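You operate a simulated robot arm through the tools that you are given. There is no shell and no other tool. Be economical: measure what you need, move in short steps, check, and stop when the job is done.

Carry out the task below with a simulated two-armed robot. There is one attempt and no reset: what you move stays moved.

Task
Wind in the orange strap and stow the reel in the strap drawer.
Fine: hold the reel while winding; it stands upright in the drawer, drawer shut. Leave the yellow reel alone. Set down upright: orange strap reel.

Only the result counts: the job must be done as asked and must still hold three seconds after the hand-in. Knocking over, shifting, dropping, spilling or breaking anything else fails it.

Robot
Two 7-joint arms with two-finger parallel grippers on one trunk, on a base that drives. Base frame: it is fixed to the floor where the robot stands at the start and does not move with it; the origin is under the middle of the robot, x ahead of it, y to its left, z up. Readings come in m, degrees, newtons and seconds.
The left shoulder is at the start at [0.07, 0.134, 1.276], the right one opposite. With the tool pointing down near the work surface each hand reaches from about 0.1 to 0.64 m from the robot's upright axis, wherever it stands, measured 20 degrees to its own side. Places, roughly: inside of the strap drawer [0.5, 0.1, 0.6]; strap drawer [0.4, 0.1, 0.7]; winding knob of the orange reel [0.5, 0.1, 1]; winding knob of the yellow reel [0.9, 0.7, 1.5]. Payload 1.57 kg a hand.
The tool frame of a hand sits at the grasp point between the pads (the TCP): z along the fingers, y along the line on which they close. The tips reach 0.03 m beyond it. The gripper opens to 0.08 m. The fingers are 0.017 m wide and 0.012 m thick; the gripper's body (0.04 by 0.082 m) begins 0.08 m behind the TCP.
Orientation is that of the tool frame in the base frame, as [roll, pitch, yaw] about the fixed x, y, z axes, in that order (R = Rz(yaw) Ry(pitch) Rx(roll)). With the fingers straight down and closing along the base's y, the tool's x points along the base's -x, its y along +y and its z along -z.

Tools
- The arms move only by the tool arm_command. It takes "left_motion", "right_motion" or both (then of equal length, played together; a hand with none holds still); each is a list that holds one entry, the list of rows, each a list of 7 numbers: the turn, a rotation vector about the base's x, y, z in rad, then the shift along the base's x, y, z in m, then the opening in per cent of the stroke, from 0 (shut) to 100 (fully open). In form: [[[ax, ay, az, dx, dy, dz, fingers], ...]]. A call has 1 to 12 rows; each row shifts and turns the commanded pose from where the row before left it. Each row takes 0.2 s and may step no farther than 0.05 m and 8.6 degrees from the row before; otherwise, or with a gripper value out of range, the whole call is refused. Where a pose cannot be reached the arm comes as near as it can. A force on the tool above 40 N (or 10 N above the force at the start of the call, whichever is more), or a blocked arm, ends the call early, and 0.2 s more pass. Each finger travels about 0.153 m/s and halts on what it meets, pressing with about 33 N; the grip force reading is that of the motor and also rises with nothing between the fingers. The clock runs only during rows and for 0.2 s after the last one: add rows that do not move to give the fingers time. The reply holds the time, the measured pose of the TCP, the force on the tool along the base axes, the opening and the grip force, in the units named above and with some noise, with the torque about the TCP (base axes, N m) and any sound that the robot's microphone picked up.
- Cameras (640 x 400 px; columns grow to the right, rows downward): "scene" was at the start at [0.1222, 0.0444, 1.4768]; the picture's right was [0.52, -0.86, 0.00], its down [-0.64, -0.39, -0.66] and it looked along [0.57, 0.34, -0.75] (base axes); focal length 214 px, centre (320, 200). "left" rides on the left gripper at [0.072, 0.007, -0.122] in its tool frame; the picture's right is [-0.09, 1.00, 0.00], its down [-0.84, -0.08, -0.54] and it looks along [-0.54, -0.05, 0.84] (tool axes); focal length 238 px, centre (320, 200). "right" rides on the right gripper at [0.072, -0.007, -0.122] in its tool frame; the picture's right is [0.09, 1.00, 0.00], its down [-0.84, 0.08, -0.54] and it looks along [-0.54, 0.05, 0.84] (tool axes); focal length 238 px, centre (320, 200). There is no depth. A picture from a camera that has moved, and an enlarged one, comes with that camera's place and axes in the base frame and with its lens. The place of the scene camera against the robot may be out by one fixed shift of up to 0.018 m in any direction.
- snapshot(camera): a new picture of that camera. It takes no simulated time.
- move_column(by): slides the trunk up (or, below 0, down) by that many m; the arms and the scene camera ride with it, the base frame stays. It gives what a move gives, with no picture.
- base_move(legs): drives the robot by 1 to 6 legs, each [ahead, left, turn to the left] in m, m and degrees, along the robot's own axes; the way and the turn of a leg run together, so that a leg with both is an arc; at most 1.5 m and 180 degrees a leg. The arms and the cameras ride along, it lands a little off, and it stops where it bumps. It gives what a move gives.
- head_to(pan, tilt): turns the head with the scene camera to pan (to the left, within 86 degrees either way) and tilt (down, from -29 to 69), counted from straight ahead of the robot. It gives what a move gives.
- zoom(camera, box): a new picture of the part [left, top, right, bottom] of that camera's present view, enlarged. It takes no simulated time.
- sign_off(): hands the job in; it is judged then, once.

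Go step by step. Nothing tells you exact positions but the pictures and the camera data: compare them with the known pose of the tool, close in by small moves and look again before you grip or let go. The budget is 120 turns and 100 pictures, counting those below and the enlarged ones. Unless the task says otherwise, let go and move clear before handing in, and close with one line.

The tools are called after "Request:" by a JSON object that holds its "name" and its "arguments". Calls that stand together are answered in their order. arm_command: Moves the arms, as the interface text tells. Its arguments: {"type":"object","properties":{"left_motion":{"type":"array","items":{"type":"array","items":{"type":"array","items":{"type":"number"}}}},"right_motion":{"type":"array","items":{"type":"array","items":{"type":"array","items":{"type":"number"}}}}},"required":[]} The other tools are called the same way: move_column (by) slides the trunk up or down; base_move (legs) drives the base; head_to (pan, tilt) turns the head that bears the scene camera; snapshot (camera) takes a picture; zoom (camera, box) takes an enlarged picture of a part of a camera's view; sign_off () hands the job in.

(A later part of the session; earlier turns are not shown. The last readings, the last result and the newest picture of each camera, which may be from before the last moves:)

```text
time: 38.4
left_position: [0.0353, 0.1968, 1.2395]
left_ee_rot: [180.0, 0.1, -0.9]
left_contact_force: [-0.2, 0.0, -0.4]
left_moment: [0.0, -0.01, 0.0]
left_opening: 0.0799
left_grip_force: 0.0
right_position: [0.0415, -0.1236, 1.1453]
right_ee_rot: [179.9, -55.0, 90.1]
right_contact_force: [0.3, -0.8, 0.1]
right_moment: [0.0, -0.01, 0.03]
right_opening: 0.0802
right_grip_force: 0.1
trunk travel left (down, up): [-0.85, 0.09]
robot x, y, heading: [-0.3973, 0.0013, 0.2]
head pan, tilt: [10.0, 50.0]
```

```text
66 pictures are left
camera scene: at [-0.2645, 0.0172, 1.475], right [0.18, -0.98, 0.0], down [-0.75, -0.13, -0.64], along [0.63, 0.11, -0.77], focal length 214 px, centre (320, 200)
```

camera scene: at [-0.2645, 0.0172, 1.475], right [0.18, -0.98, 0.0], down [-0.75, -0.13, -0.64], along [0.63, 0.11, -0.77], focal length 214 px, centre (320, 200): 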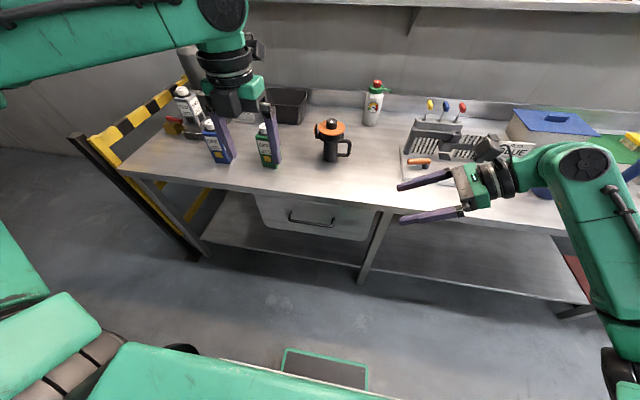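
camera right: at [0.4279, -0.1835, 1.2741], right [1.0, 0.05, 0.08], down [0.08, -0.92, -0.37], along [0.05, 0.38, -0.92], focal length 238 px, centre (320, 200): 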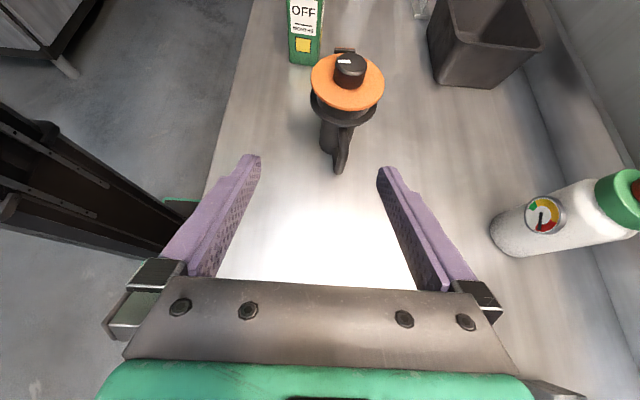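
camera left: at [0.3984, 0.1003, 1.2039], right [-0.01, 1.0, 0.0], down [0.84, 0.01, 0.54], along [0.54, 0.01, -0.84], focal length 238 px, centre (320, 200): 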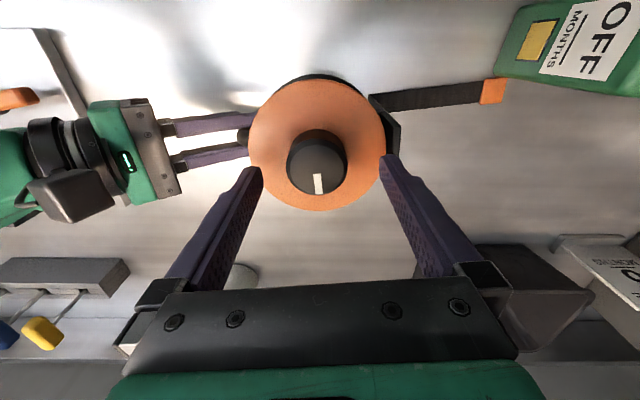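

Request:
{"name": "zoom", "arguments": {"camera": "scene", "box": [230, 170, 400, 276]}}

Request:
{"name": "zoom", "arguments": {"camera": "scene", "box": [290, 100, 390, 163]}}

```text
3.76 times, centred on (315, 223) of scene
camera zoom: at [-0.2645, 0.0172, 1.475], right [0.18, -0.98, 0.0], down [-0.75, -0.13, -0.64], along [0.63, 0.11, -0.77], focal length 807 px, centre (339, 113)
```

zoom: 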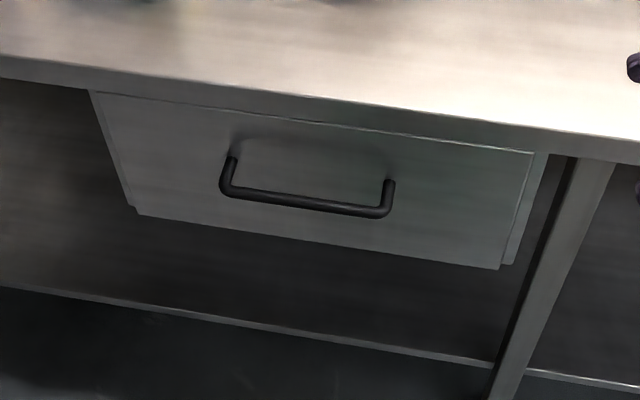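

```text
6.35 times, centred on (340, 132) of scene
camera zoom: at [-0.2645, 0.0172, 1.475], right [0.18, -0.98, 0.0], down [-0.75, -0.13, -0.64], along [0.63, 0.11, -0.77], focal length 1362 px, centre (193, 635)
```

zoom: 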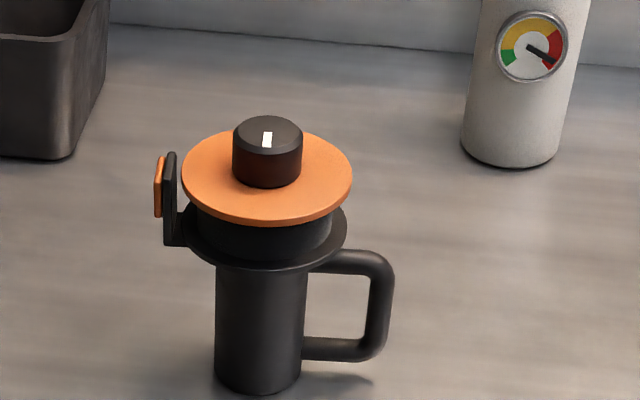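

The drawer front is at x≈0.24 (z 0.61–0.84), and its handle bar is near (0.197, y 0.05–0.23, z 0.754). Plan: pick the reel up by its knob with the right hand, back off, pull the drawer open with the left hand, and lower the reel in. First I turn the right hand to point straight down.

Request:
{"name": "arm_command", "arguments": {"right_motion": [[[-0.1371, 0, 0, 0, 0, 0.01, 100], [-0.1371, 0, 0, 0, 0, 0.01, 100], [-0.1371, 0, 0, 0, 0, 0.01, 100], [-0.1371, 0, 0, 0, 0, 0.01, 100], [-0.1371, 0, 0, 0, 0, 0.01, 100], [-0.1371, 0, 0, 0, 0, 0.01, 100], [-0.1371, 0, 0, 0, 0, 0.01, 100]]]}}

Request:
{"name": "arm_command", "arguments": {"right_motion": [[[0, 0, 0.1428, 0, 0, 0, 100], [0, 0, 0.1428, 0, 0, 0, 100], [0, 0, 0.1428, 0, 0, 0, 100], [0, 0, 0.1428, 0, 0, 0, 100], [0, 0, 0.1428, 0, 0, 0, 100], [0, 0, 0.1428, 0, 0, 0, 100], [0, 0, 0.1428, 0, 0, 0, 100], [0, 0, 0.1428, 0, 0, 0, 100], [0, 0, 0.1428, 0, 0, 0, 100], [0, 0, 0.1428, 0, 0, 0, 100], [0, 0, 0.1428, 0, 0, 0, 100]]]}}

```text
time: 40.0
left_position: [0.0348, 0.1979, 1.2404]
left_ee_rot: [179.9, 0.0, -1.0]
left_contact_force: [0.2, 0.5, 0.7]
left_moment: [0.02, -0.02, 0.0]
left_opening: 0.0799
left_grip_force: 0.1
right_position: [0.0422, -0.123, 1.2131]
right_ee_rot: [-179.9, 0.2, 89.9]
right_contact_force: [0.5, -0.4, -0.1]
right_moment: [-0.01, 0.03, 0.01]
right_opening: 0.08
right_grip_force: 0.1
trunk travel left (down, up): [-0.85, 0.09]
robot x, y, heading: [-0.3942, 0.0002, 0.2]
head pan, tilt: [10.0, 50.0]
```

```text
time: 42.4
left_position: [0.0357, 0.1966, 1.2394]
left_ee_rot: [-180.0, 0.1, -1.0]
left_contact_force: [0.1, 0.1, 0.5]
left_moment: [-0.03, 0.0, -0.03]
left_opening: 0.0798
left_grip_force: 0.0
right_position: [0.0422, -0.1243, 1.2132]
right_ee_rot: [-179.9, 0.1, -179.8]
right_contact_force: [-0.1, -1.1, -0.6]
right_moment: [-0.02, 0.0, 0.01]
right_opening: 0.0801
right_grip_force: 0.0
trunk travel left (down, up): [-0.85, 0.09]
robot x, y, heading: [-0.3981, -0.0019, 0.2]
head pan, tilt: [10.0, 50.0]
```

Driving back to the starting place, with the left hand raised and out of the way.

Request:
{"name": "arm_command", "arguments": {"left_motion": [[[0, 0, 0.14, 0, 0.015, 0.02, 100], [0, 0, 0.14, 0, 0.015, 0.02, 100], [0, 0, 0.14, 0, 0.015, 0.02, 100], [0, 0, 0.14, 0, 0.015, 0.02, 100], [0, 0, 0.14, 0, 0.015, 0, 100], [0, 0, 0.14, 0, 0.015, 0, 100]]]}}

Request:
{"name": "base_move", "arguments": {"legs": [[0.36, 0, -0.2]]}}

Request:
{"name": "arm_command", "arguments": {"right_motion": [[[0, 0, 0, 0.014, 0.036, 0, 100], [0, 0, 0, 0.014, 0.036, 0, 100], [0, 0, 0, 0.014, 0.036, 0, 100], [0, 0, 0, 0.014, 0.036, 0, 100], [0, 0, 0, 0.014, 0.036, 0, 100], [0, 0, 0, 0, 0.036, 0, 100], [0, 0, 0, 0, 0, 0, 100]]]}}

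Request:
{"name": "snapshot", "arguments": {"camera": "right"}}

Request:
{"name": "snapshot", "arguments": {"camera": "scene"}}

```text
time: 43.8
left_position: [0.0358, 0.2891, 1.3203]
left_ee_rot: [180.0, 0.1, 47.4]
left_contact_force: [0.7, 0.3, -0.7]
left_moment: [0.0, -0.01, -0.01]
left_opening: 0.0799
left_grip_force: 0.1
right_position: [0.0424, -0.1241, 1.2138]
right_ee_rot: [-179.9, 0.0, -180.0]
right_contact_force: [0.6, -0.1, -0.2]
right_moment: [-0.02, 0.0, 0.01]
right_opening: 0.0798
right_grip_force: 0.1
trunk travel left (down, up): [-0.85, 0.09]
robot x, y, heading: [-0.3952, 0.0017, 0.1]
head pan, tilt: [10.0, 50.0]
```

```text
time: 46.1
left_position: [0.3949, 0.2827, 1.3203]
left_ee_rot: [179.9, -0.1, 46.5]
left_contact_force: [0.1, 1.3, 0.8]
left_moment: [-0.02, -0.01, 0.01]
left_opening: 0.08
left_grip_force: 0.1
right_position: [0.3981, -0.1303, 1.215]
right_ee_rot: [-179.9, 0.1, 179.5]
right_contact_force: [0.6, 0.0, -0.1]
right_moment: [-0.03, -0.06, 0.01]
right_opening: 0.0803
right_grip_force: 0.1
trunk travel left (down, up): [-0.85, 0.09]
robot x, y, heading: [-0.0345, -0.0019, -0.8]
head pan, tilt: [10.0, 50.0]
```

```text
time: 47.7
left_position: [0.3961, 0.2802, 1.3208]
left_ee_rot: [-180.0, 0.0, 46.6]
left_contact_force: [-0.2, -0.3, -0.9]
left_moment: [0.06, 0.02, 0.0]
left_opening: 0.0801
left_grip_force: 0.1
right_position: [0.47, 0.0872, 1.2128]
right_ee_rot: [180.0, 0.0, 179.5]
right_contact_force: [0.6, 0.3, 0.1]
right_moment: [0.03, 0.01, 0.0]
right_opening: 0.0801
right_grip_force: 0.2
trunk travel left (down, up): [-0.85, 0.09]
robot x, y, heading: [-0.0384, -0.0009, -0.7]
head pan, tilt: [10.0, 50.0]
```

```text
63 pictures are left
camera right: at [0.3972, 0.0798, 1.3351], right [-0.08, 1.0, 0.0], down [0.84, 0.07, 0.54], along [0.54, 0.04, -0.84], focal length 238 px, centre (320, 200)
```

right: 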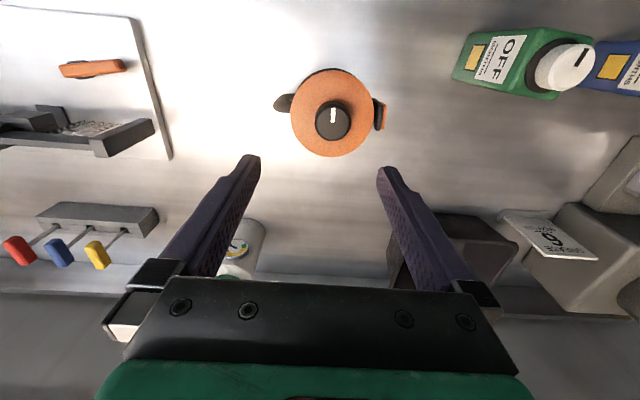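

```text
62 pictures are left
camera scene: at [0.0942, 0.0138, 1.4749], right [0.17, -0.99, 0.0], down [-0.76, -0.13, -0.64], along [0.63, 0.11, -0.77], focal length 214 px, centre (320, 200)
```

scene: 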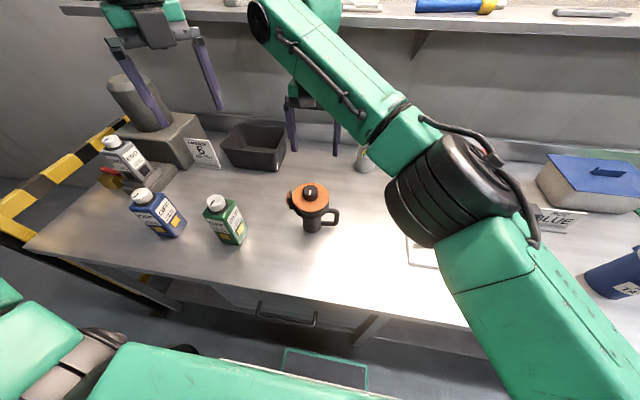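

Knob lies about 12 mm to +y. Correcting and descending.

Request:
{"name": "arm_command", "arguments": {"right_motion": [[[0, 0, 0, -0.001, 0.012, -0.04, 100], [0, 0, 0, 0, 0, -0.05, 100], [0, 0, 0, 0, 0, 0, 100]]]}}

Request:
{"name": "snapshot", "arguments": {"camera": "right"}}

```text
time: 48.5
left_position: [0.3957, 0.2806, 1.3202]
left_ee_rot: [179.9, -0.1, 46.5]
left_contact_force: [-0.6, 1.1, -0.7]
left_moment: [0.04, -0.02, 0.0]
left_opening: 0.0801
left_grip_force: 0.1
right_position: [0.4682, 0.0984, 1.1247]
right_ee_rot: [-179.9, 0.0, 179.5]
right_contact_force: [-1.0, 0.1, 0.0]
right_moment: [0.02, -0.02, -0.01]
right_opening: 0.08
right_grip_force: 0.1
trunk travel left (down, up): [-0.85, 0.09]
robot x, y, heading: [-0.0371, -0.0036, -0.4]
head pan, tilt: [10.0, 50.0]
```

```text
61 pictures are left
camera right: at [0.3951, 0.0924, 1.2462], right [-0.08, 1.0, 0.0], down [0.84, 0.07, 0.54], along [0.54, 0.04, -0.84], focal length 238 px, centre (320, 200)
```

right: 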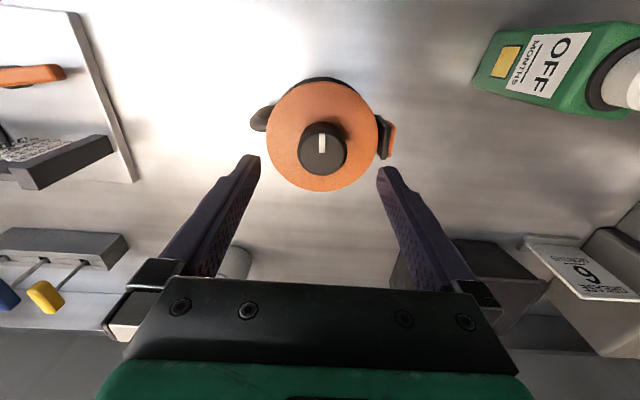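

Aligned. Lowering around the knob and gripping.

Request:
{"name": "arm_command", "arguments": {"right_motion": [[[0, 0, 0, -0.001, 0.001, -0.035, 100], [0, 0, 0, 0, 0, -0.0225, 100], [0, 0, 0, 0, 0, 0, 60], [0, 0, 0, 0, 0, 0, 30], [0, 0, 0, 0, 0, 0, 0], [0, 0, 0, 0, 0, 0, 0], [0, 0, 0, 0, 0, 0, 0]]]}}

Request:
{"name": "zoom", "arguments": {"camera": "scene", "box": [260, 165, 360, 240]}}

```text
time: 50.1
left_position: [0.3969, 0.2813, 1.3197]
left_ee_rot: [-179.9, 0.0, 46.6]
left_contact_force: [-1.0, -0.1, -0.7]
left_moment: [-0.02, 0.03, -0.01]
left_opening: 0.0799
left_grip_force: 0.1
right_position: [0.4687, 0.1012, 1.0668]
right_ee_rot: [-179.8, 0.0, 179.5]
right_contact_force: [0.5, 0.9, -0.1]
right_moment: [0.14, -0.05, 0.03]
right_opening: 0.0409
right_grip_force: 33.1
trunk travel left (down, up): [-0.85, 0.09]
robot x, y, heading: [-0.0329, -0.0008, -0.4]
head pan, tilt: [10.0, 50.0]
```

```text
5.33 times, centred on (310, 202) of scene
camera zoom: at [0.0946, 0.0147, 1.4749], right [0.17, -0.99, 0.0], down [-0.76, -0.13, -0.64], along [0.63, 0.11, -0.77], focal length 1144 px, centre (373, 187)
```

zoom: 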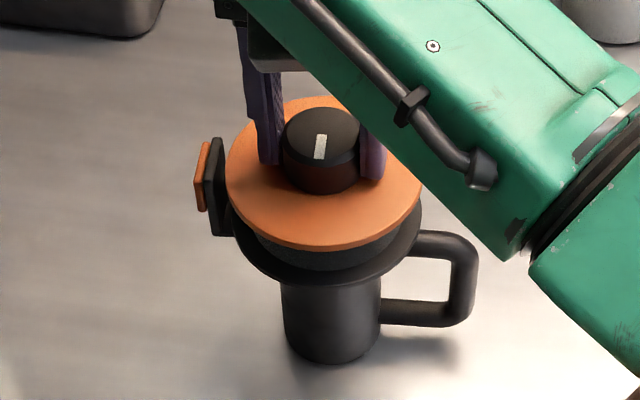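

Firm grip on the knob. Lifting gently and checking that the reel hangs level.

Request:
{"name": "arm_command", "arguments": {"right_motion": [[[0, 0, 0, 0, 0, 0.01, 0], [0, 0, 0, 0, 0, 0.02, 0], [0, 0, 0, 0, 0, 0.03, 0], [0, 0, 0, 0, 0, 0.03, 0], [0, 0, 0, 0, 0, 0.03, 0], [0, 0, 0, 0, 0, 0.03, 0], [0, 0, 0, 0, 0, 0, 0]]]}}

Request:
{"name": "snapshot", "arguments": {"camera": "scene"}}

Request:
{"name": "snapshot", "arguments": {"camera": "right"}}

```text
time: 51.7
left_position: [0.397, 0.2819, 1.3202]
left_ee_rot: [179.9, 0.2, 46.6]
left_contact_force: [-0.2, -0.3, 0.5]
left_moment: [0.0, -0.01, 0.0]
left_opening: 0.0798
left_grip_force: 0.1
right_position: [0.4679, 0.0966, 1.2168]
right_ee_rot: [179.8, 0.1, 179.4]
right_contact_force: [-0.2, 0.4, -3.7]
right_moment: [0.02, 0.02, 0.0]
right_opening: 0.0408
right_grip_force: 32.9
trunk travel left (down, up): [-0.85, 0.09]
robot x, y, heading: [-0.0395, -0.002, -0.6]
head pan, tilt: [10.0, 50.0]
```

```text
59 pictures are left
camera scene: at [0.0952, 0.0148, 1.4749], right [0.17, -0.99, 0.0], down [-0.76, -0.13, -0.64], along [0.63, 0.11, -0.77], focal length 214 px, centre (320, 200)
```

scene: 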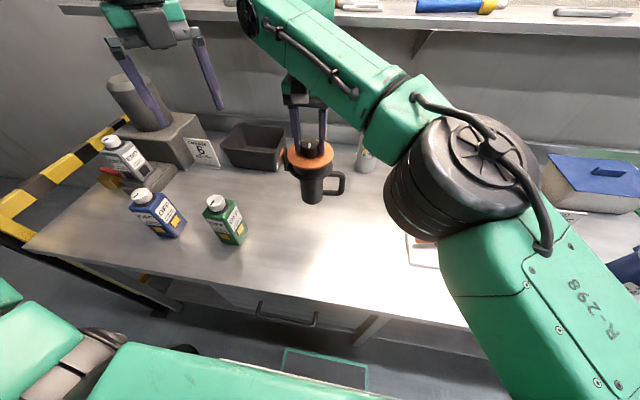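

```text
58 pictures are left
camera right: at [0.3953, 0.0903, 1.3397], right [-0.08, 1.0, 0.0], down [0.84, 0.07, 0.54], along [0.54, 0.05, -0.84], focal length 238 px, centre (320, 200)
```

right: 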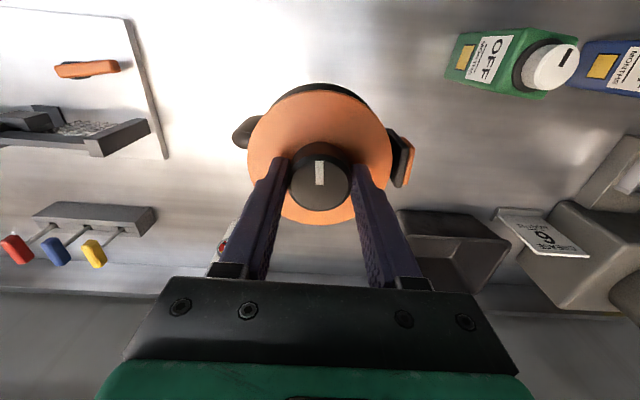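

The reel hangs level and steady (about 0.38 kg). Backing away from the bench, then raising the right hand and moving it to the right.

Request:
{"name": "base_move", "arguments": {"legs": [[-0.37, 0, 0.5]]}}

Request:
{"name": "arm_command", "arguments": {"right_motion": [[[0, 0, 0, 0, -0.02, 0.03, 0], [0, 0, 0, 0, -0.03, 0.03, 0], [0, 0, 0, 0, -0.03, 0.03, 0], [0, 0, 0, 0, -0.03, 0.03, 0], [0, 0, 0, 0, -0.03, 0.03, 0], [0, 0, 0, 0, -0.03, 0.03, 0], [0, 0, 0, 0, -0.02, 0.02, 0], [0, 0, 0, 0, 0, 0, 0]]]}}

Request:
{"name": "snapshot", "arguments": {"camera": "scene"}}

```text
time: 54.1
left_position: [0.0284, 0.287, 1.3183]
left_ee_rot: [-179.9, 0.2, 47.0]
left_contact_force: [0.9, -0.2, 0.9]
left_moment: [0.02, 0.01, 0.02]
left_opening: 0.0798
left_grip_force: 0.1
right_position: [0.1002, 0.1018, 1.2162]
right_ee_rot: [-180.0, 0.0, 179.8]
right_contact_force: [0.4, 0.5, -3.8]
right_moment: [0.05, 0.02, -0.01]
right_opening: 0.0409
right_grip_force: 32.9
trunk travel left (down, up): [-0.85, 0.09]
robot x, y, heading: [-0.4075, -0.0013, -0.2]
head pan, tilt: [10.0, 50.0]
```

```text
time: 55.9
left_position: [0.0238, 0.2866, 1.3209]
left_ee_rot: [-180.0, 0.0, 47.0]
left_contact_force: [-0.8, -0.2, 0.6]
left_moment: [-0.01, 0.01, -0.02]
left_opening: 0.08
left_grip_force: 0.0
right_position: [0.0844, -0.0372, 1.3669]
right_ee_rot: [179.9, 0.1, 179.9]
right_contact_force: [0.5, -0.9, -3.8]
right_moment: [0.0, 0.04, 0.01]
right_opening: 0.0406
right_grip_force: 32.7
right hand out of reach, approached as far as the arm can: row 5, 6, 7
trunk travel left (down, up): [-0.85, 0.09]
robot x, y, heading: [-0.4069, -0.0004, 0.0]
head pan, tilt: [10.0, 50.0]
```

```text
57 pictures are left
camera scene: at [-0.2765, 0.0162, 1.475], right [0.17, -0.98, 0.0], down [-0.75, -0.13, -0.64], along [0.63, 0.11, -0.77], focal length 214 px, centre (320, 200)
```

scene: 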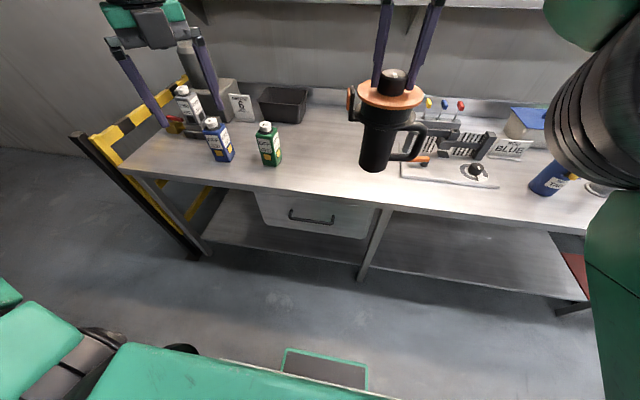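

The right arm topped out at z≈1.37, which is enough. Now the left hand turns to point forward (+x) with fingers closing vertically, for the drawer handle.

Request:
{"name": "arm_command", "arguments": {"left_motion": [[[0, 0, 0.125, 0, -0.01, -0.01, 100], [0, 0, 0.125, 0, -0.01, -0.01, 100], [0, 0, 0.125, 0, -0.01, -0.01, 100], [0, 0, 0.125, 0, -0.01, -0.01, 100], [0, 0, 0.125, 0, -0.01, -0.01, 100], [0, 0, 0.125, 0, -0.01, -0.01, 100]]], "right_motion": [[[0, 0, 0, -0.005, 0.03, -0.03, 0], [0, 0, 0, 0, 0, -0.02, 0], [0, 0, 0, 0, 0, 0, 0], [0, 0, 0, 0, 0, 0, 0], [0, 0, 0, 0, 0, 0, 0], [0, 0, 0, 0, 0, 0, 0]]]}}

Request:
{"name": "arm_command", "arguments": {"left_motion": [[[0, -0.1428, 0, 0, 0, -0.01, 100], [0, -0.1428, 0, 0, 0, -0.01, 100], [0, -0.1428, 0, 0, 0, -0.01, 100], [0, -0.1428, 0, 0, 0, -0.01, 100], [0, -0.1428, 0, 0, 0, -0.01, 100], [0, -0.1428, 0, 0, 0, -0.01, 100], [0, -0.1428, 0, 0, 0, -0.01, 100], [0, -0.1428, 0, 0, 0, -0.01, 100], [0, -0.1428, 0, 0, 0, -0.01, 100], [0, -0.1428, 0, 0, 0, -0.01, 100], [0, -0.1428, 0, 0, 0, -0.01, 100]]]}}

Request:
{"name": "move_column", "arguments": {"by": -0.25}}

Request:
{"name": "snapshot", "arguments": {"camera": "scene"}}

Request:
{"name": "snapshot", "arguments": {"camera": "left"}}

```text
time: 57.3
left_position: [0.0241, 0.226, 1.2603]
left_ee_rot: [180.0, 0.0, 90.2]
left_contact_force: [-0.2, -0.9, -0.6]
left_moment: [-0.02, -0.02, 0.0]
left_opening: 0.0801
left_grip_force: 0.0
right_position: [0.0801, -0.0065, 1.3157]
right_ee_rot: [179.9, 0.1, 179.9]
right_contact_force: [-0.4, 0.0, -3.9]
right_moment: [0.01, 0.01, -0.01]
right_opening: 0.0407
right_grip_force: 33.4
trunk travel left (down, up): [-0.85, 0.09]
robot x, y, heading: [-0.4082, -0.0037, -0.0]
head pan, tilt: [10.0, 50.0]
```

```text
time: 59.7
left_position: [0.0241, 0.2258, 1.221]
left_ee_rot: [147.3, -0.1, 89.9]
left_contact_force: [1.0, 0.7, -0.4]
left_moment: [0.04, -0.05, 0.01]
left_opening: 0.0801
left_grip_force: 0.0
left hand out of reach, approached as far as the arm can: row 5, 6, 7, 8, 9, 10, 11
right_position: [0.0799, -0.0051, 1.3169]
right_ee_rot: [-180.0, 0.1, 179.9]
right_contact_force: [-0.3, 0.7, -2.9]
right_moment: [0.0, -0.02, 0.03]
right_opening: 0.0405
right_grip_force: 33.4
trunk travel left (down, up): [-0.85, 0.09]
robot x, y, heading: [-0.4036, 0.0019, -0.3]
head pan, tilt: [10.0, 50.0]
```

```text
time: 62.2
left_position: [0.0244, 0.2274, 0.9707]
left_ee_rot: [147.3, 0.0, 89.9]
left_contact_force: [-0.2, -0.2, 0.5]
left_moment: [0.01, 0.0, 0.0]
left_opening: 0.08
left_grip_force: 0.1
right_position: [0.0803, -0.0068, 1.0656]
right_ee_rot: [-180.0, 0.0, 179.9]
right_contact_force: [-0.8, 0.0, -3.0]
right_moment: [-0.01, 0.03, -0.01]
right_opening: 0.0404
right_grip_force: 33.1
trunk travel left (down, up): [-0.6, 0.34]
robot x, y, heading: [-0.4064, 0.0021, -0.1]
head pan, tilt: [10.0, 50.0]
```

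```text
56 pictures are left
camera scene: at [-0.2756, 0.0173, 1.2249], right [0.17, -0.98, 0.0], down [-0.76, -0.13, -0.64], along [0.63, 0.11, -0.77], focal length 214 px, centre (320, 200)
```

scene: 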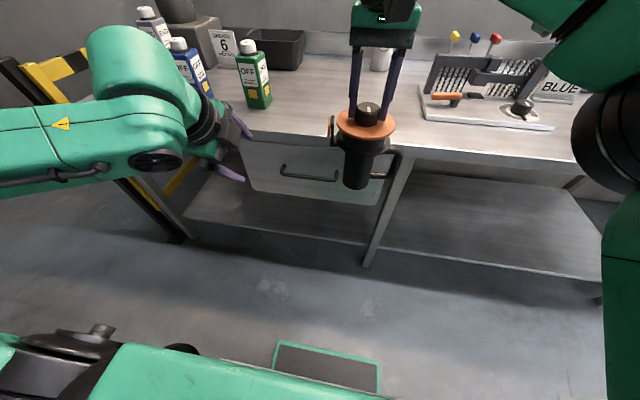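

```text
55 pictures are left
camera left: at [-0.0366, 0.2995, 1.0764], right [0.84, -0.09, 0.54], down [-0.36, -0.84, 0.41], along [0.41, -0.54, -0.73], focal length 238 px, centre (320, 200)
```

left: 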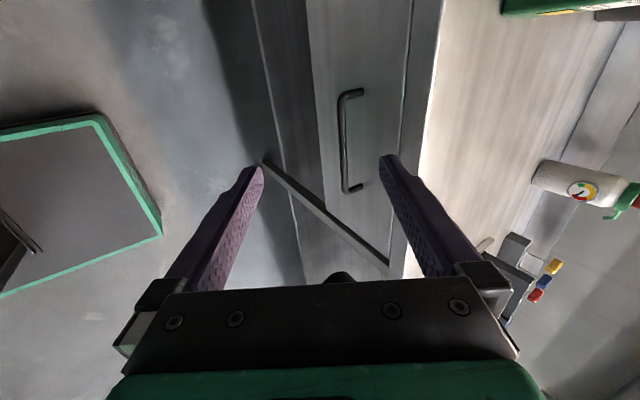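

The rotation stopped at 33° because the arm was too folded. I'll extend toward the handle and then tilt further.

Request:
{"name": "arm_command", "arguments": {"left_motion": [[[0, 0, 0, 0.018, -0.015, -0.035, 100], [0, 0, 0, 0.018, -0.015, -0.035, 100], [0, 0, 0, 0.018, -0.015, -0.035, 100], [0, 0, 0, 0.018, -0.015, -0.035, 100], [0, -0.1428, 0, 0, 0, 0, 100], [0, -0.1428, 0, 0, 0, 0, 100], [0, -0.1428, 0, 0, 0, 0, 100], [0, -0.1428, 0, 0, 0, 0, 100]]]}}

Request:
{"name": "snapshot", "arguments": {"camera": "scene"}}

Request:
{"name": "snapshot", "arguments": {"camera": "left"}}

```text
time: 64.0
left_position: [0.0958, 0.166, 0.8306]
left_ee_rot: [114.5, 0.0, 89.9]
left_contact_force: [-0.3, 0.4, -0.5]
left_moment: [-0.01, 0.02, -0.01]
left_opening: 0.0801
left_grip_force: 0.2
right_position: [0.0807, -0.0056, 1.066]
right_ee_rot: [-180.0, 0.1, 179.9]
right_contact_force: [-0.1, 0.0, -4.0]
right_moment: [0.01, 0.03, -0.01]
right_opening: 0.0403
right_grip_force: 33.0
trunk travel left (down, up): [-0.6, 0.34]
robot x, y, heading: [-0.4061, -0.0005, -0.2]
head pan, tilt: [10.0, 50.0]
```

```text
54 pictures are left
camera scene: at [-0.2754, 0.0178, 1.2249], right [0.17, -0.98, 0.0], down [-0.76, -0.13, -0.64], along [0.63, 0.11, -0.77], focal length 214 px, centre (320, 200)
```

scene: 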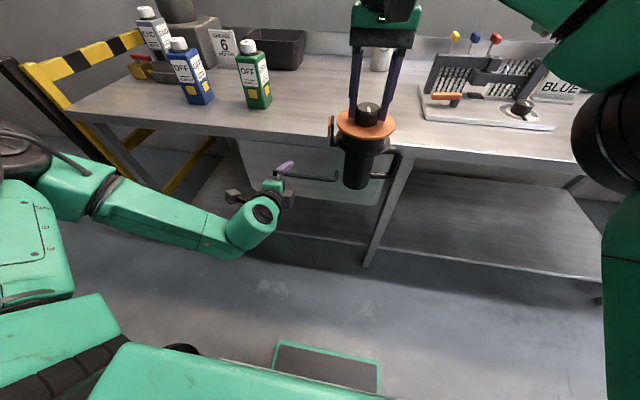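

```text
53 pictures are left
camera left: at [-0.0127, 0.2394, 0.8866], right [0.41, -0.09, 0.91], down [-0.53, -0.84, 0.16], along [0.74, -0.54, -0.39], focal length 238 px, centre (320, 200)
```

left: 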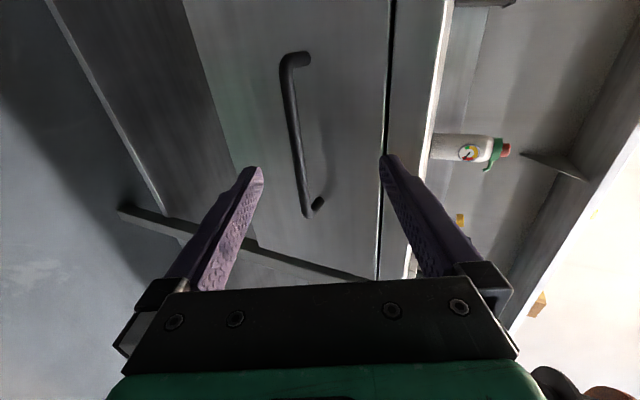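

Handle bar reads about (0.197, y, 0.757), consistent with before. Levelling the hand and approaching the bar.

Request:
{"name": "arm_command", "arguments": {"left_motion": [[[0, -0.1426, 0, 0, -0.003, -0.02, 100], [0, -0.1426, 0, 0, -0.003, -0.02, 100], [0, -0.1426, 0, 0, -0.003, -0.02, 100], [0, 0, 0, 0.02, 0, -0.0135, 100], [0, 0, 0, 0.02, 0, 0, 100], [0, 0, 0, 0, 0, 0, 100]]]}}

Request:
{"name": "snapshot", "arguments": {"camera": "left"}}

Request:
{"name": "zoom", "arguments": {"camera": "scene", "box": [200, 120, 400, 245]}}

```text
time: 65.4
left_position: [0.1303, 0.1997, 0.8327]
left_ee_rot: [90.2, 0.0, 90.0]
left_contact_force: [-0.5, 0.4, -0.8]
left_moment: [0.01, -0.01, 0.0]
left_opening: 0.0798
left_grip_force: 0.0
left hand out of reach, approached as far as the arm can: row 2, 3, 4, 5
right_position: [0.0799, -0.0056, 1.0657]
right_ee_rot: [180.0, 0.1, 179.9]
right_contact_force: [0.5, -0.1, -2.4]
right_moment: [-0.02, 0.01, 0.03]
right_opening: 0.0403
right_grip_force: 33.2
trunk travel left (down, up): [-0.6, 0.34]
robot x, y, heading: [-0.4047, -0.001, 0.0]
head pan, tilt: [10.0, 50.0]
```

```text
52 pictures are left
camera left: at [0.0075, 0.2729, 0.8391], right [0.0, -0.09, 1.0], down [-0.54, -0.84, -0.08], along [0.84, -0.54, -0.05], focal length 238 px, centre (320, 200)
```

left: 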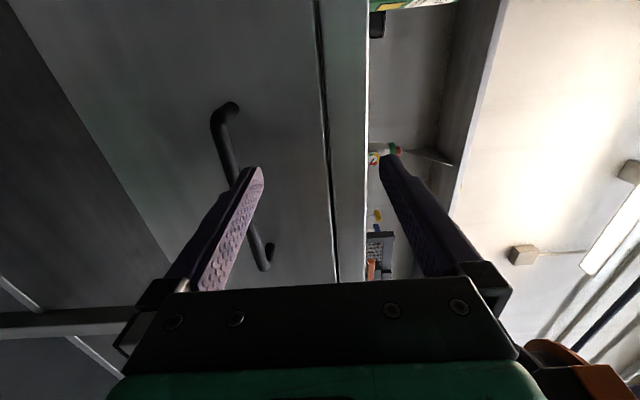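

```text
3.20 times, centred on (300, 182) of scene
camera zoom: at [-0.2755, 0.0173, 1.2249], right [0.17, -0.98, 0.0], down [-0.76, -0.13, -0.64], along [0.63, 0.11, -0.77], focal length 686 px, centre (384, 256)
```

zoom: 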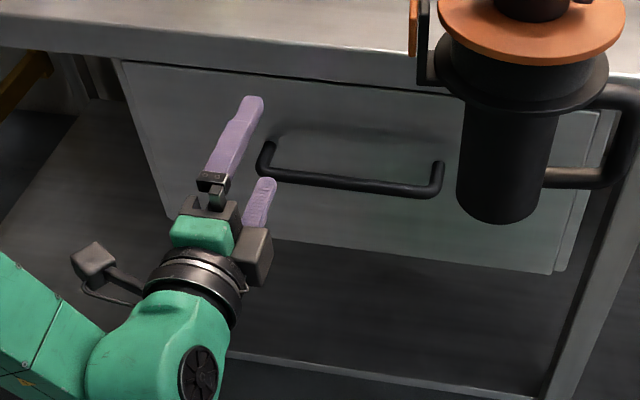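

The hand is level but can't get low enough from here. I'll move the reel to the right, clear of the drawer's path, and lower the trunk.

Request:
{"name": "arm_command", "arguments": {"right_motion": [[[0, 0, 0, -0.005, -0.03, 0, 0], [0, 0, 0, -0.005, -0.04, 0, 0], [0, 0, 0, -0.005, -0.04, 0, 0], [0, 0, 0, -0.005, -0.04, 0, 0], [0, 0, 0, 0, -0.04, 0, 0], [0, 0, 0, 0, -0.03, 0, 0], [0, 0, 0, 0, -0.02, 0, 0], [0, 0, 0, 0, 0, 0, 0]]], "left_motion": [[[0, 0, 0, -0.02, 0, 0, 100], [0, 0, 0, 0, 0, 0, 100], [0, 0, 0, 0, 0, 0, 100], [0, 0, 0, 0, 0, 0, 100], [0, 0, 0, 0, 0, 0, 100], [0, 0, 0, 0, 0, 0, 100], [0, 0, 0, 0, 0, 0, 100], [0, 0, 0, 0, 0, 0, 100]]]}}

Request:
{"name": "move_column", "arguments": {"by": -0.11}}

Request:
{"name": "arm_command", "arguments": {"left_motion": [[[0, 0, 0, 0, -0.02, 0.015, 100], [0, 0, 0, 0, -0.015, 0.015, 100], [0, 0, 0, 0, 0, 0, 100]]]}}

Request:
{"name": "snapshot", "arguments": {"camera": "left"}}

Request:
{"name": "snapshot", "arguments": {"camera": "scene"}}

```text
time: 67.2
left_position: [0.1105, 0.1996, 0.8321]
left_ee_rot: [90.1, -0.2, 90.0]
left_contact_force: [1.0, 0.1, -0.9]
left_moment: [0.01, -0.01, -0.01]
left_opening: 0.0801
left_grip_force: 0.2
right_position: [0.0592, -0.2465, 1.0659]
right_ee_rot: [180.0, 0.1, 179.9]
right_contact_force: [0.9, -0.3, -4.6]
right_moment: [-0.04, 0.05, 0.02]
right_opening: 0.0405
right_grip_force: 33.2
trunk travel left (down, up): [-0.6, 0.34]
robot x, y, heading: [-0.4039, 0.0, -0.2]
head pan, tilt: [10.0, 50.0]
```

```text
time: 68.7
left_position: [0.1104, 0.1992, 0.722]
left_ee_rot: [90.1, -0.1, 90.0]
left_contact_force: [-0.1, 0.4, 0.5]
left_moment: [0.01, -0.01, 0.0]
left_opening: 0.0802
left_grip_force: 0.0
right_position: [0.0574, -0.2475, 0.9564]
right_ee_rot: [179.9, 0.1, 179.8]
right_contact_force: [-0.1, -0.4, -3.9]
right_moment: [-0.03, 0.04, -0.03]
right_opening: 0.0408
right_grip_force: 32.3
trunk travel left (down, up): [-0.49, 0.45]
robot x, y, heading: [-0.4033, 0.0029, -0.2]
head pan, tilt: [10.0, 50.0]
```

```text
time: 69.5
left_position: [0.1107, 0.1647, 0.7539]
left_ee_rot: [90.1, 0.0, 90.0]
left_contact_force: [0.3, -0.5, -1.1]
left_moment: [0.03, 0.05, 0.03]
left_opening: 0.0798
left_grip_force: 0.0
right_position: [0.0588, -0.2472, 0.9541]
right_ee_rot: [179.9, 0.0, 179.9]
right_contact_force: [0.1, 0.7, -3.2]
right_moment: [0.01, 0.01, 0.03]
right_opening: 0.0408
right_grip_force: 32.5
trunk travel left (down, up): [-0.49, 0.45]
robot x, y, heading: [-0.4071, 0.0022, -0.2]
head pan, tilt: [10.0, 50.0]
```

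```text
50 pictures are left
camera left: at [-0.0122, 0.2368, 0.7602], right [0.0, -0.09, 1.0], down [-0.54, -0.84, -0.08], along [0.84, -0.54, -0.05], focal length 238 px, centre (320, 200)
```

left: 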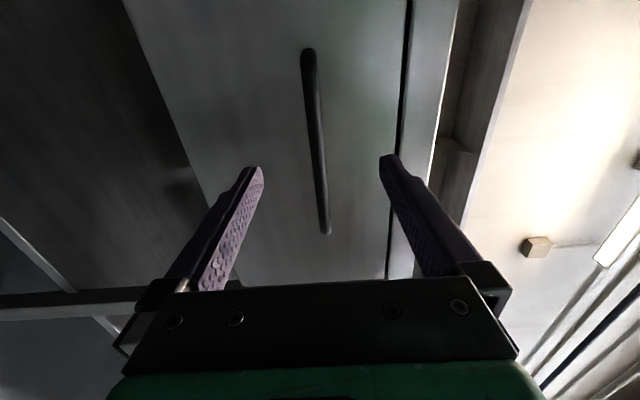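

```text
49 pictures are left
camera scene: at [-0.2755, 0.017, 1.1149], right [0.17, -0.98, 0.0], down [-0.76, -0.13, -0.64], along [0.63, 0.11, -0.77], focal length 214 px, centre (320, 200)
```

scene: 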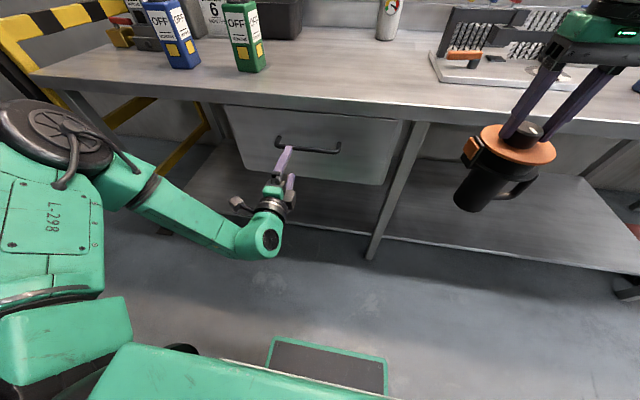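

The bar is centred between the fingers (z≈0.752). Advancing and gripping.

Request:
{"name": "arm_command", "arguments": {"left_motion": [[[0, 0, 0, 0.025, 0, -0.002, 100], [0, 0, 0, 0.025, 0, 0, 100], [0, 0, 0, 0.02, 0, 0, 100], [0, 0, 0, 0.01, 0, 0, 100], [0, 0, 0, 0, 0, 0, 100]]]}}

Request:
{"name": "snapshot", "arguments": {"camera": "left"}}

Request:
{"name": "zoom", "arguments": {"camera": "scene", "box": [220, 95, 400, 208]}}

```text
time: 70.7
left_position: [0.1853, 0.1703, 0.7578]
left_ee_rot: [90.3, -0.1, 89.9]
left_contact_force: [-0.5, -0.9, -0.6]
left_moment: [-0.03, 0.0, -0.03]
left_opening: 0.0798
left_grip_force: 0.1
left hand out of reach, approached as far as the arm can: row 3, 4
right_position: [0.0584, -0.2471, 0.9562]
right_ee_rot: [179.8, 0.0, 180.0]
right_contact_force: [0.0, -0.2, -4.5]
right_moment: [0.0, -0.02, 0.03]
right_opening: 0.041
right_grip_force: 33.0
trunk travel left (down, up): [-0.49, 0.45]
robot x, y, heading: [-0.4105, 0.0004, 0.2]
head pan, tilt: [10.0, 50.0]
```

```text
48 pictures are left
camera left: at [0.0635, 0.2431, 0.7643], right [0.0, -0.09, 1.0], down [-0.54, -0.84, -0.08], along [0.84, -0.54, -0.05], focal length 238 px, centre (320, 200)
```

left: 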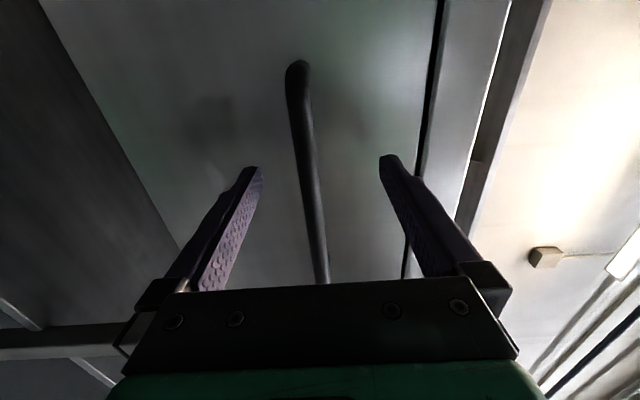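

```text
3.54 times, centred on (310, 152) of scene
camera zoom: at [-0.2756, 0.017, 1.1149], right [0.17, -0.98, 0.0], down [-0.76, -0.13, -0.64], along [0.63, 0.11, -0.77], focal length 759 px, centre (355, 372)
```

zoom: 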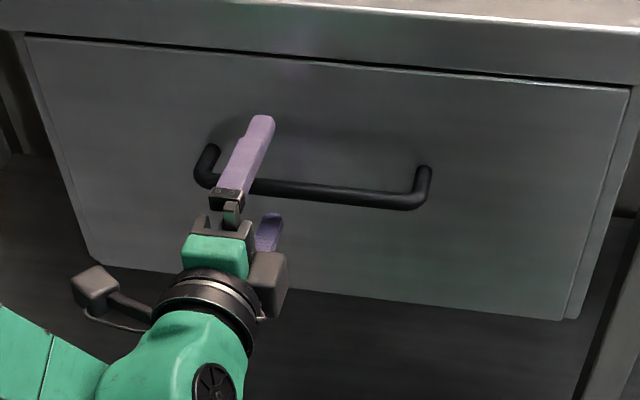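

The bar sits between the pads, about 6 mm low. Small trunk drop, then close.

Request:
{"name": "move_column", "arguments": {"by": -0.007}}

Request:
{"name": "arm_command", "arguments": {"left_motion": [[[0, 0, 0, 0, 0, 0, 60], [0, 0, 0, 0, 0, 0, 30], [0, 0, 0, 0, 0, 0, 0], [0, 0, 0, 0, 0, 0, 0], [0, 0, 0, 0, 0, 0, 0]]]}}

Request:
{"name": "snapshot", "arguments": {"camera": "left"}}

```text
time: 71.2
left_position: [0.1861, 0.17, 0.7505]
left_ee_rot: [90.2, -0.2, 89.9]
left_contact_force: [0.3, -0.3, 0.1]
left_moment: [0.02, 0.01, -0.01]
left_opening: 0.0802
left_grip_force: 0.2
right_position: [0.0583, -0.2472, 0.9489]
right_ee_rot: [180.0, 0.1, 179.9]
right_contact_force: [-0.4, 0.1, -3.2]
right_moment: [-0.01, 0.0, 0.0]
right_opening: 0.0402
right_grip_force: 33.2
trunk travel left (down, up): [-0.483, 0.457]
robot x, y, heading: [-0.4059, 0.0016, 0.0]
head pan, tilt: [10.0, 50.0]
```

```text
time: 72.4
left_position: [0.1856, 0.1698, 0.751]
left_ee_rot: [90.3, -0.1, 90.0]
left_contact_force: [-1.3, 0.3, -2.2]
left_moment: [-0.07, 0.0, 0.1]
left_opening: 0.0139
left_grip_force: 29.9
right_position: [0.0586, -0.2479, 0.9477]
right_ee_rot: [179.8, 0.1, 179.9]
right_contact_force: [0.2, -0.2, -4.4]
right_moment: [-0.04, 0.0, 0.02]
right_opening: 0.0405
right_grip_force: 33.1
trunk travel left (down, up): [-0.483, 0.457]
robot x, y, heading: [-0.4095, -0.0014, -0.1]
head pan, tilt: [10.0, 50.0]
```

```text
46 pictures are left
camera left: at [0.0633, 0.2431, 0.757], right [0.0, -0.09, 1.0], down [-0.54, -0.84, -0.08], along [0.84, -0.54, -0.05], focal length 238 px, centre (320, 200)
```

left: 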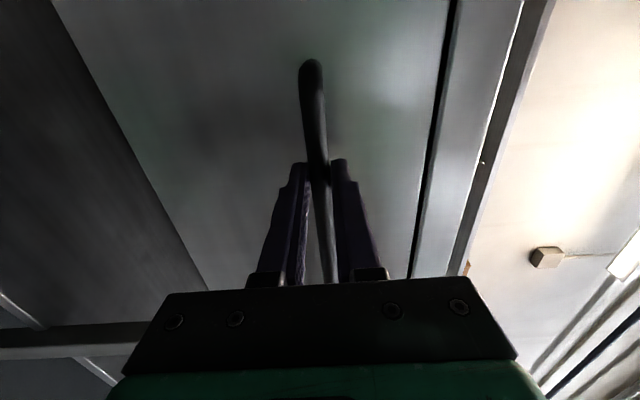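

Handle gripped (14 mm bar). Pulling the drawer open by driving back.

Request:
{"name": "base_move", "arguments": {"legs": [[-0.22, 0, 0]]}}

Request:
{"name": "snapshot", "arguments": {"camera": "scene"}}

```text
time: 74.1
left_position: [-0.0322, 0.1699, 0.7501]
left_ee_rot: [90.1, -0.1, 89.9]
left_contact_force: [0.9, -5.8, -4.2]
left_moment: [-0.14, 0.03, -0.49]
left_opening: 0.0135
left_grip_force: 30.2
right_position: [-0.1586, -0.2463, 0.9479]
right_ee_rot: [179.8, 0.1, 180.0]
right_contact_force: [-1.3, -0.4, -3.2]
right_moment: [0.04, -0.01, 0.0]
right_opening: 0.0407
right_grip_force: 33.0
trunk travel left (down, up): [-0.483, 0.457]
robot x, y, heading: [-0.6255, -0.0007, -0.0]
head pan, tilt: [10.0, 50.0]
```

```text
45 pictures are left
camera scene: at [-0.4931, 0.0165, 1.1078], right [0.17, -0.98, 0.0], down [-0.76, -0.13, -0.64], along [0.63, 0.11, -0.77], focal length 214 px, centre (320, 200)
```

scene: 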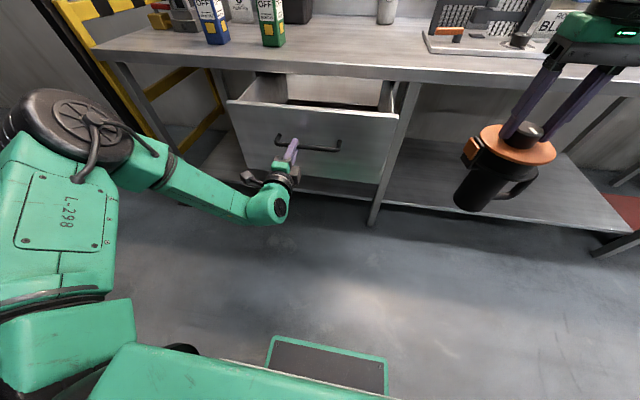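

Opened 22 cm. A bit more room would help; pulling 5 cm further, then looking inside.

Request:
{"name": "base_move", "arguments": {"legs": [[-0.05, 0, 0]]}}

Request:
{"name": "zoom", "arguments": {"camera": "scene", "box": [210, 50, 410, 175]}}

```text
time: 75.0
left_position: [-0.0826, 0.17, 0.7505]
left_ee_rot: [90.2, -0.1, 89.8]
left_contact_force: [0.6, 0.2, -2.7]
left_moment: [-0.03, -0.04, 0.08]
left_opening: 0.0137
left_grip_force: 30.4
right_position: [-0.2095, -0.2464, 0.9488]
right_ee_rot: [-179.9, 0.1, 179.9]
right_contact_force: [-1.2, -0.7, -3.4]
right_moment: [-0.01, 0.0, -0.03]
right_opening: 0.0403
right_grip_force: 33.5
trunk travel left (down, up): [-0.483, 0.457]
robot x, y, heading: [-0.6743, -0.001, 0.1]
head pan, tilt: [10.0, 50.0]
```

```text
3.20 times, centred on (310, 112) of scene
camera zoom: at [-0.5445, 0.0174, 1.1079], right [0.17, -0.98, 0.0], down [-0.75, -0.13, -0.64], along [0.63, 0.11, -0.77], focal length 686 px, centre (352, 480)
```

zoom: 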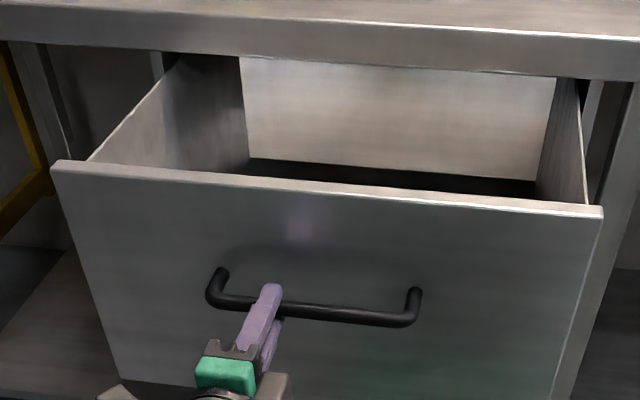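

The drawer is open 27 cm and looks empty. Releasing the handle, backing off, raising the trunk and folding the left hand away.

Request:
{"name": "arm_command", "arguments": {"left_motion": [[[0, 0, 0, 0, 0, 0, 50], [0, 0, 0, 0, 0, 0, 100], [0, 0, 0, 0, 0, 0, 100]]]}}

Request:
{"name": "base_move", "arguments": {"legs": [[-0.09, 0, 0]]}}

Request:
{"name": "move_column", "arguments": {"by": 0.26}}

Request:
{"name": "arm_command", "arguments": {"left_motion": [[[0, 0.14, 0, -0.02, 0.02, 0.02, 100], [0, 0.14, 0, -0.02, 0.02, 0.02, 100], [0, 0.14, 0, -0.02, 0.02, 0.02, 100], [0, 0.14, 0, -0.02, 0.02, 0.02, 100], [0, 0.14, 0, -0.02, 0.02, 0.02, 100], [0, 0.14, 0, -0.02, 0.02, 0.02, 100], [0, 0.14, 0, -0.02, 0.02, 0.02, 100], [0, 0.14, 0, 0, 0.02, 0, 100]]]}}

Request:
{"name": "snapshot", "arguments": {"camera": "scene"}}

```text
time: 75.8
left_position: [-0.0834, 0.1705, 0.7501]
left_ee_rot: [90.4, -0.1, 89.8]
left_contact_force: [-0.1, 0.1, -0.3]
left_moment: [0.01, 0.0, 0.01]
left_opening: 0.0798
left_grip_force: 0.1
right_position: [-0.2087, -0.2464, 0.9477]
right_ee_rot: [180.0, 0.1, 179.9]
right_contact_force: [0.2, -0.9, -4.8]
right_moment: [0.0, 0.01, -0.01]
right_opening: 0.0402
right_grip_force: 33.2
trunk travel left (down, up): [-0.483, 0.457]
robot x, y, heading: [-0.675, 0.0017, 0.0]
head pan, tilt: [10.0, 50.0]
```

```text
time: 76.9
left_position: [-0.1743, 0.1712, 0.7501]
left_ee_rot: [90.2, -0.1, 89.9]
left_contact_force: [0.4, 0.2, 1.2]
left_moment: [-0.02, 0.04, -0.02]
left_opening: 0.0801
left_grip_force: 0.1
right_position: [-0.3015, -0.2469, 0.9482]
right_ee_rot: [179.9, 0.1, -179.9]
right_contact_force: [-0.6, 0.3, -3.3]
right_moment: [-0.02, 0.01, 0.03]
right_opening: 0.0405
right_grip_force: 32.7
trunk travel left (down, up): [-0.483, 0.457]
robot x, y, heading: [-0.7637, 0.0004, -0.1]
head pan, tilt: [10.0, 50.0]
```

```text
time: 79.6
left_position: [-0.1712, 0.1704, 1.0096]
left_ee_rot: [90.3, -0.2, 90.0]
left_contact_force: [-0.2, 0.1, -0.3]
left_moment: [-0.01, 0.01, 0.0]
left_opening: 0.08
left_grip_force: 0.0
right_position: [-0.2992, -0.2463, 1.2093]
right_ee_rot: [-180.0, 0.1, 179.9]
right_contact_force: [-0.6, 0.1, -3.0]
right_moment: [0.0, 0.01, 0.01]
right_opening: 0.0403
right_grip_force: 32.9
trunk travel left (down, up): [-0.743, 0.197]
robot x, y, heading: [-0.7628, 0.0019, -0.3]
head pan, tilt: [10.0, 50.0]
```

```text
time: 81.4
left_position: [-0.3132, 0.3317, 1.1495]
left_ee_rot: [154.4, 0.1, 89.9]
left_contact_force: [1.1, -0.4, -0.1]
left_moment: [0.02, -0.01, 0.02]
left_opening: 0.0802
left_grip_force: 0.1
right_position: [-0.2981, -0.2461, 1.2064]
right_ee_rot: [179.9, 0.0, -179.9]
right_contact_force: [-0.8, -0.1, -3.7]
right_moment: [0.0, 0.0, 0.0]
right_opening: 0.0404
right_grip_force: 32.6
trunk travel left (down, up): [-0.743, 0.197]
robot x, y, heading: [-0.7642, -0.0015, 0.0]
head pan, tilt: [10.0, 50.0]
```

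```text
43 pictures are left
camera scene: at [-0.6323, 0.0173, 1.3677], right [0.17, -0.98, 0.0], down [-0.76, -0.13, -0.64], along [0.63, 0.11, -0.77], focal length 214 px, centre (320, 200)
```

scene: 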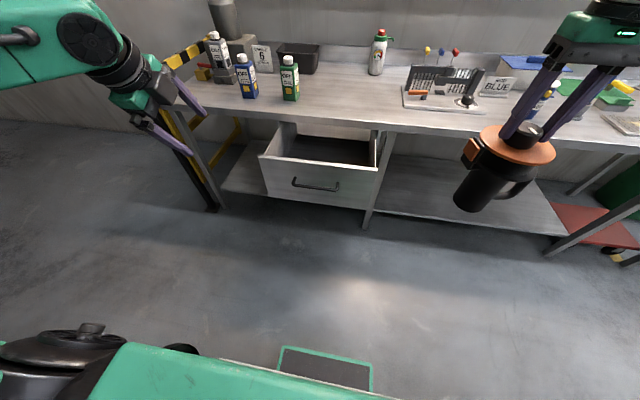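

Driving forward to bring the drawer within the right hand's reach.

Request:
{"name": "base_move", "arguments": {"legs": [[0.38, 0, 0]]}}

Request:
{"name": "head_to", "arguments": {"pan": 15, "tilt": 62}}

Request:
{"name": "snapshot", "arguments": {"camera": "scene"}}

Request:
{"name": "snapshot", "arguments": {"camera": "left"}}

```text
time: 83.8
left_position: [0.0638, 0.3317, 1.1508]
left_ee_rot: [154.3, 0.1, 89.9]
left_contact_force: [0.0, -0.5, -0.7]
left_moment: [0.0, -0.02, 0.0]
left_opening: 0.0798
left_grip_force: 0.0
right_position: [0.0767, -0.2458, 1.2089]
right_ee_rot: [179.9, 0.1, 179.9]
right_contact_force: [-1.0, 0.6, -3.3]
right_moment: [-0.02, 0.03, 0.02]
right_opening: 0.0405
right_grip_force: 32.7
trunk travel left (down, up): [-0.743, 0.197]
robot x, y, heading: [-0.3887, -0.0004, -0.3]
head pan, tilt: [10.0, 50.0]
```

```text
time: 84.5
left_position: [0.0644, 0.3318, 1.1495]
left_ee_rot: [154.5, 0.0, 89.9]
left_contact_force: [1.2, -0.1, -0.4]
left_moment: [0.0, 0.01, -0.02]
left_opening: 0.0801
left_grip_force: 0.0
right_position: [0.0793, -0.2456, 1.2076]
right_ee_rot: [-180.0, 0.0, -180.0]
right_contact_force: [0.1, -0.4, -3.5]
right_moment: [0.01, 0.01, -0.02]
right_opening: 0.0402
right_grip_force: 32.9
trunk travel left (down, up): [-0.743, 0.197]
robot x, y, heading: [-0.3895, 0.0016, 0.0]
head pan, tilt: [15.0, 62.0]
```

```text
42 pictures are left
camera scene: at [-0.2695, 0.0208, 1.353], right [0.26, -0.97, 0.0], down [-0.85, -0.23, -0.47], along [0.45, 0.12, -0.88], focal length 214 px, centre (320, 200)
```

scene: 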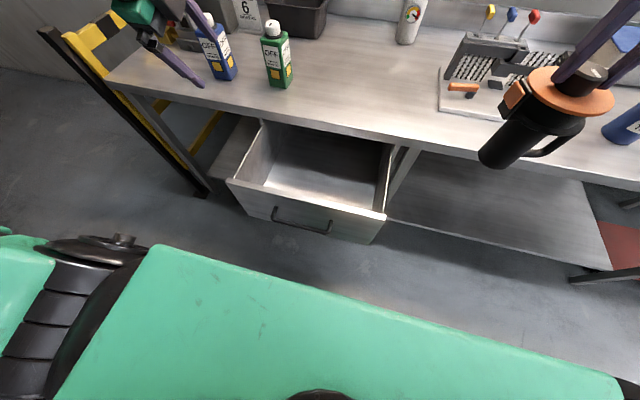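

```text
41 pictures are left
camera left: at [0.0177, 0.4044, 1.2624], right [0.9, -0.09, 0.43], down [-0.31, -0.84, 0.46], along [0.32, -0.54, -0.78], focal length 238 px, centre (320, 200)
```

left: 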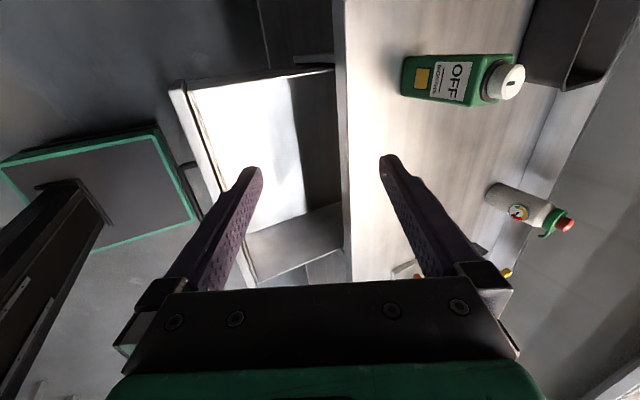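

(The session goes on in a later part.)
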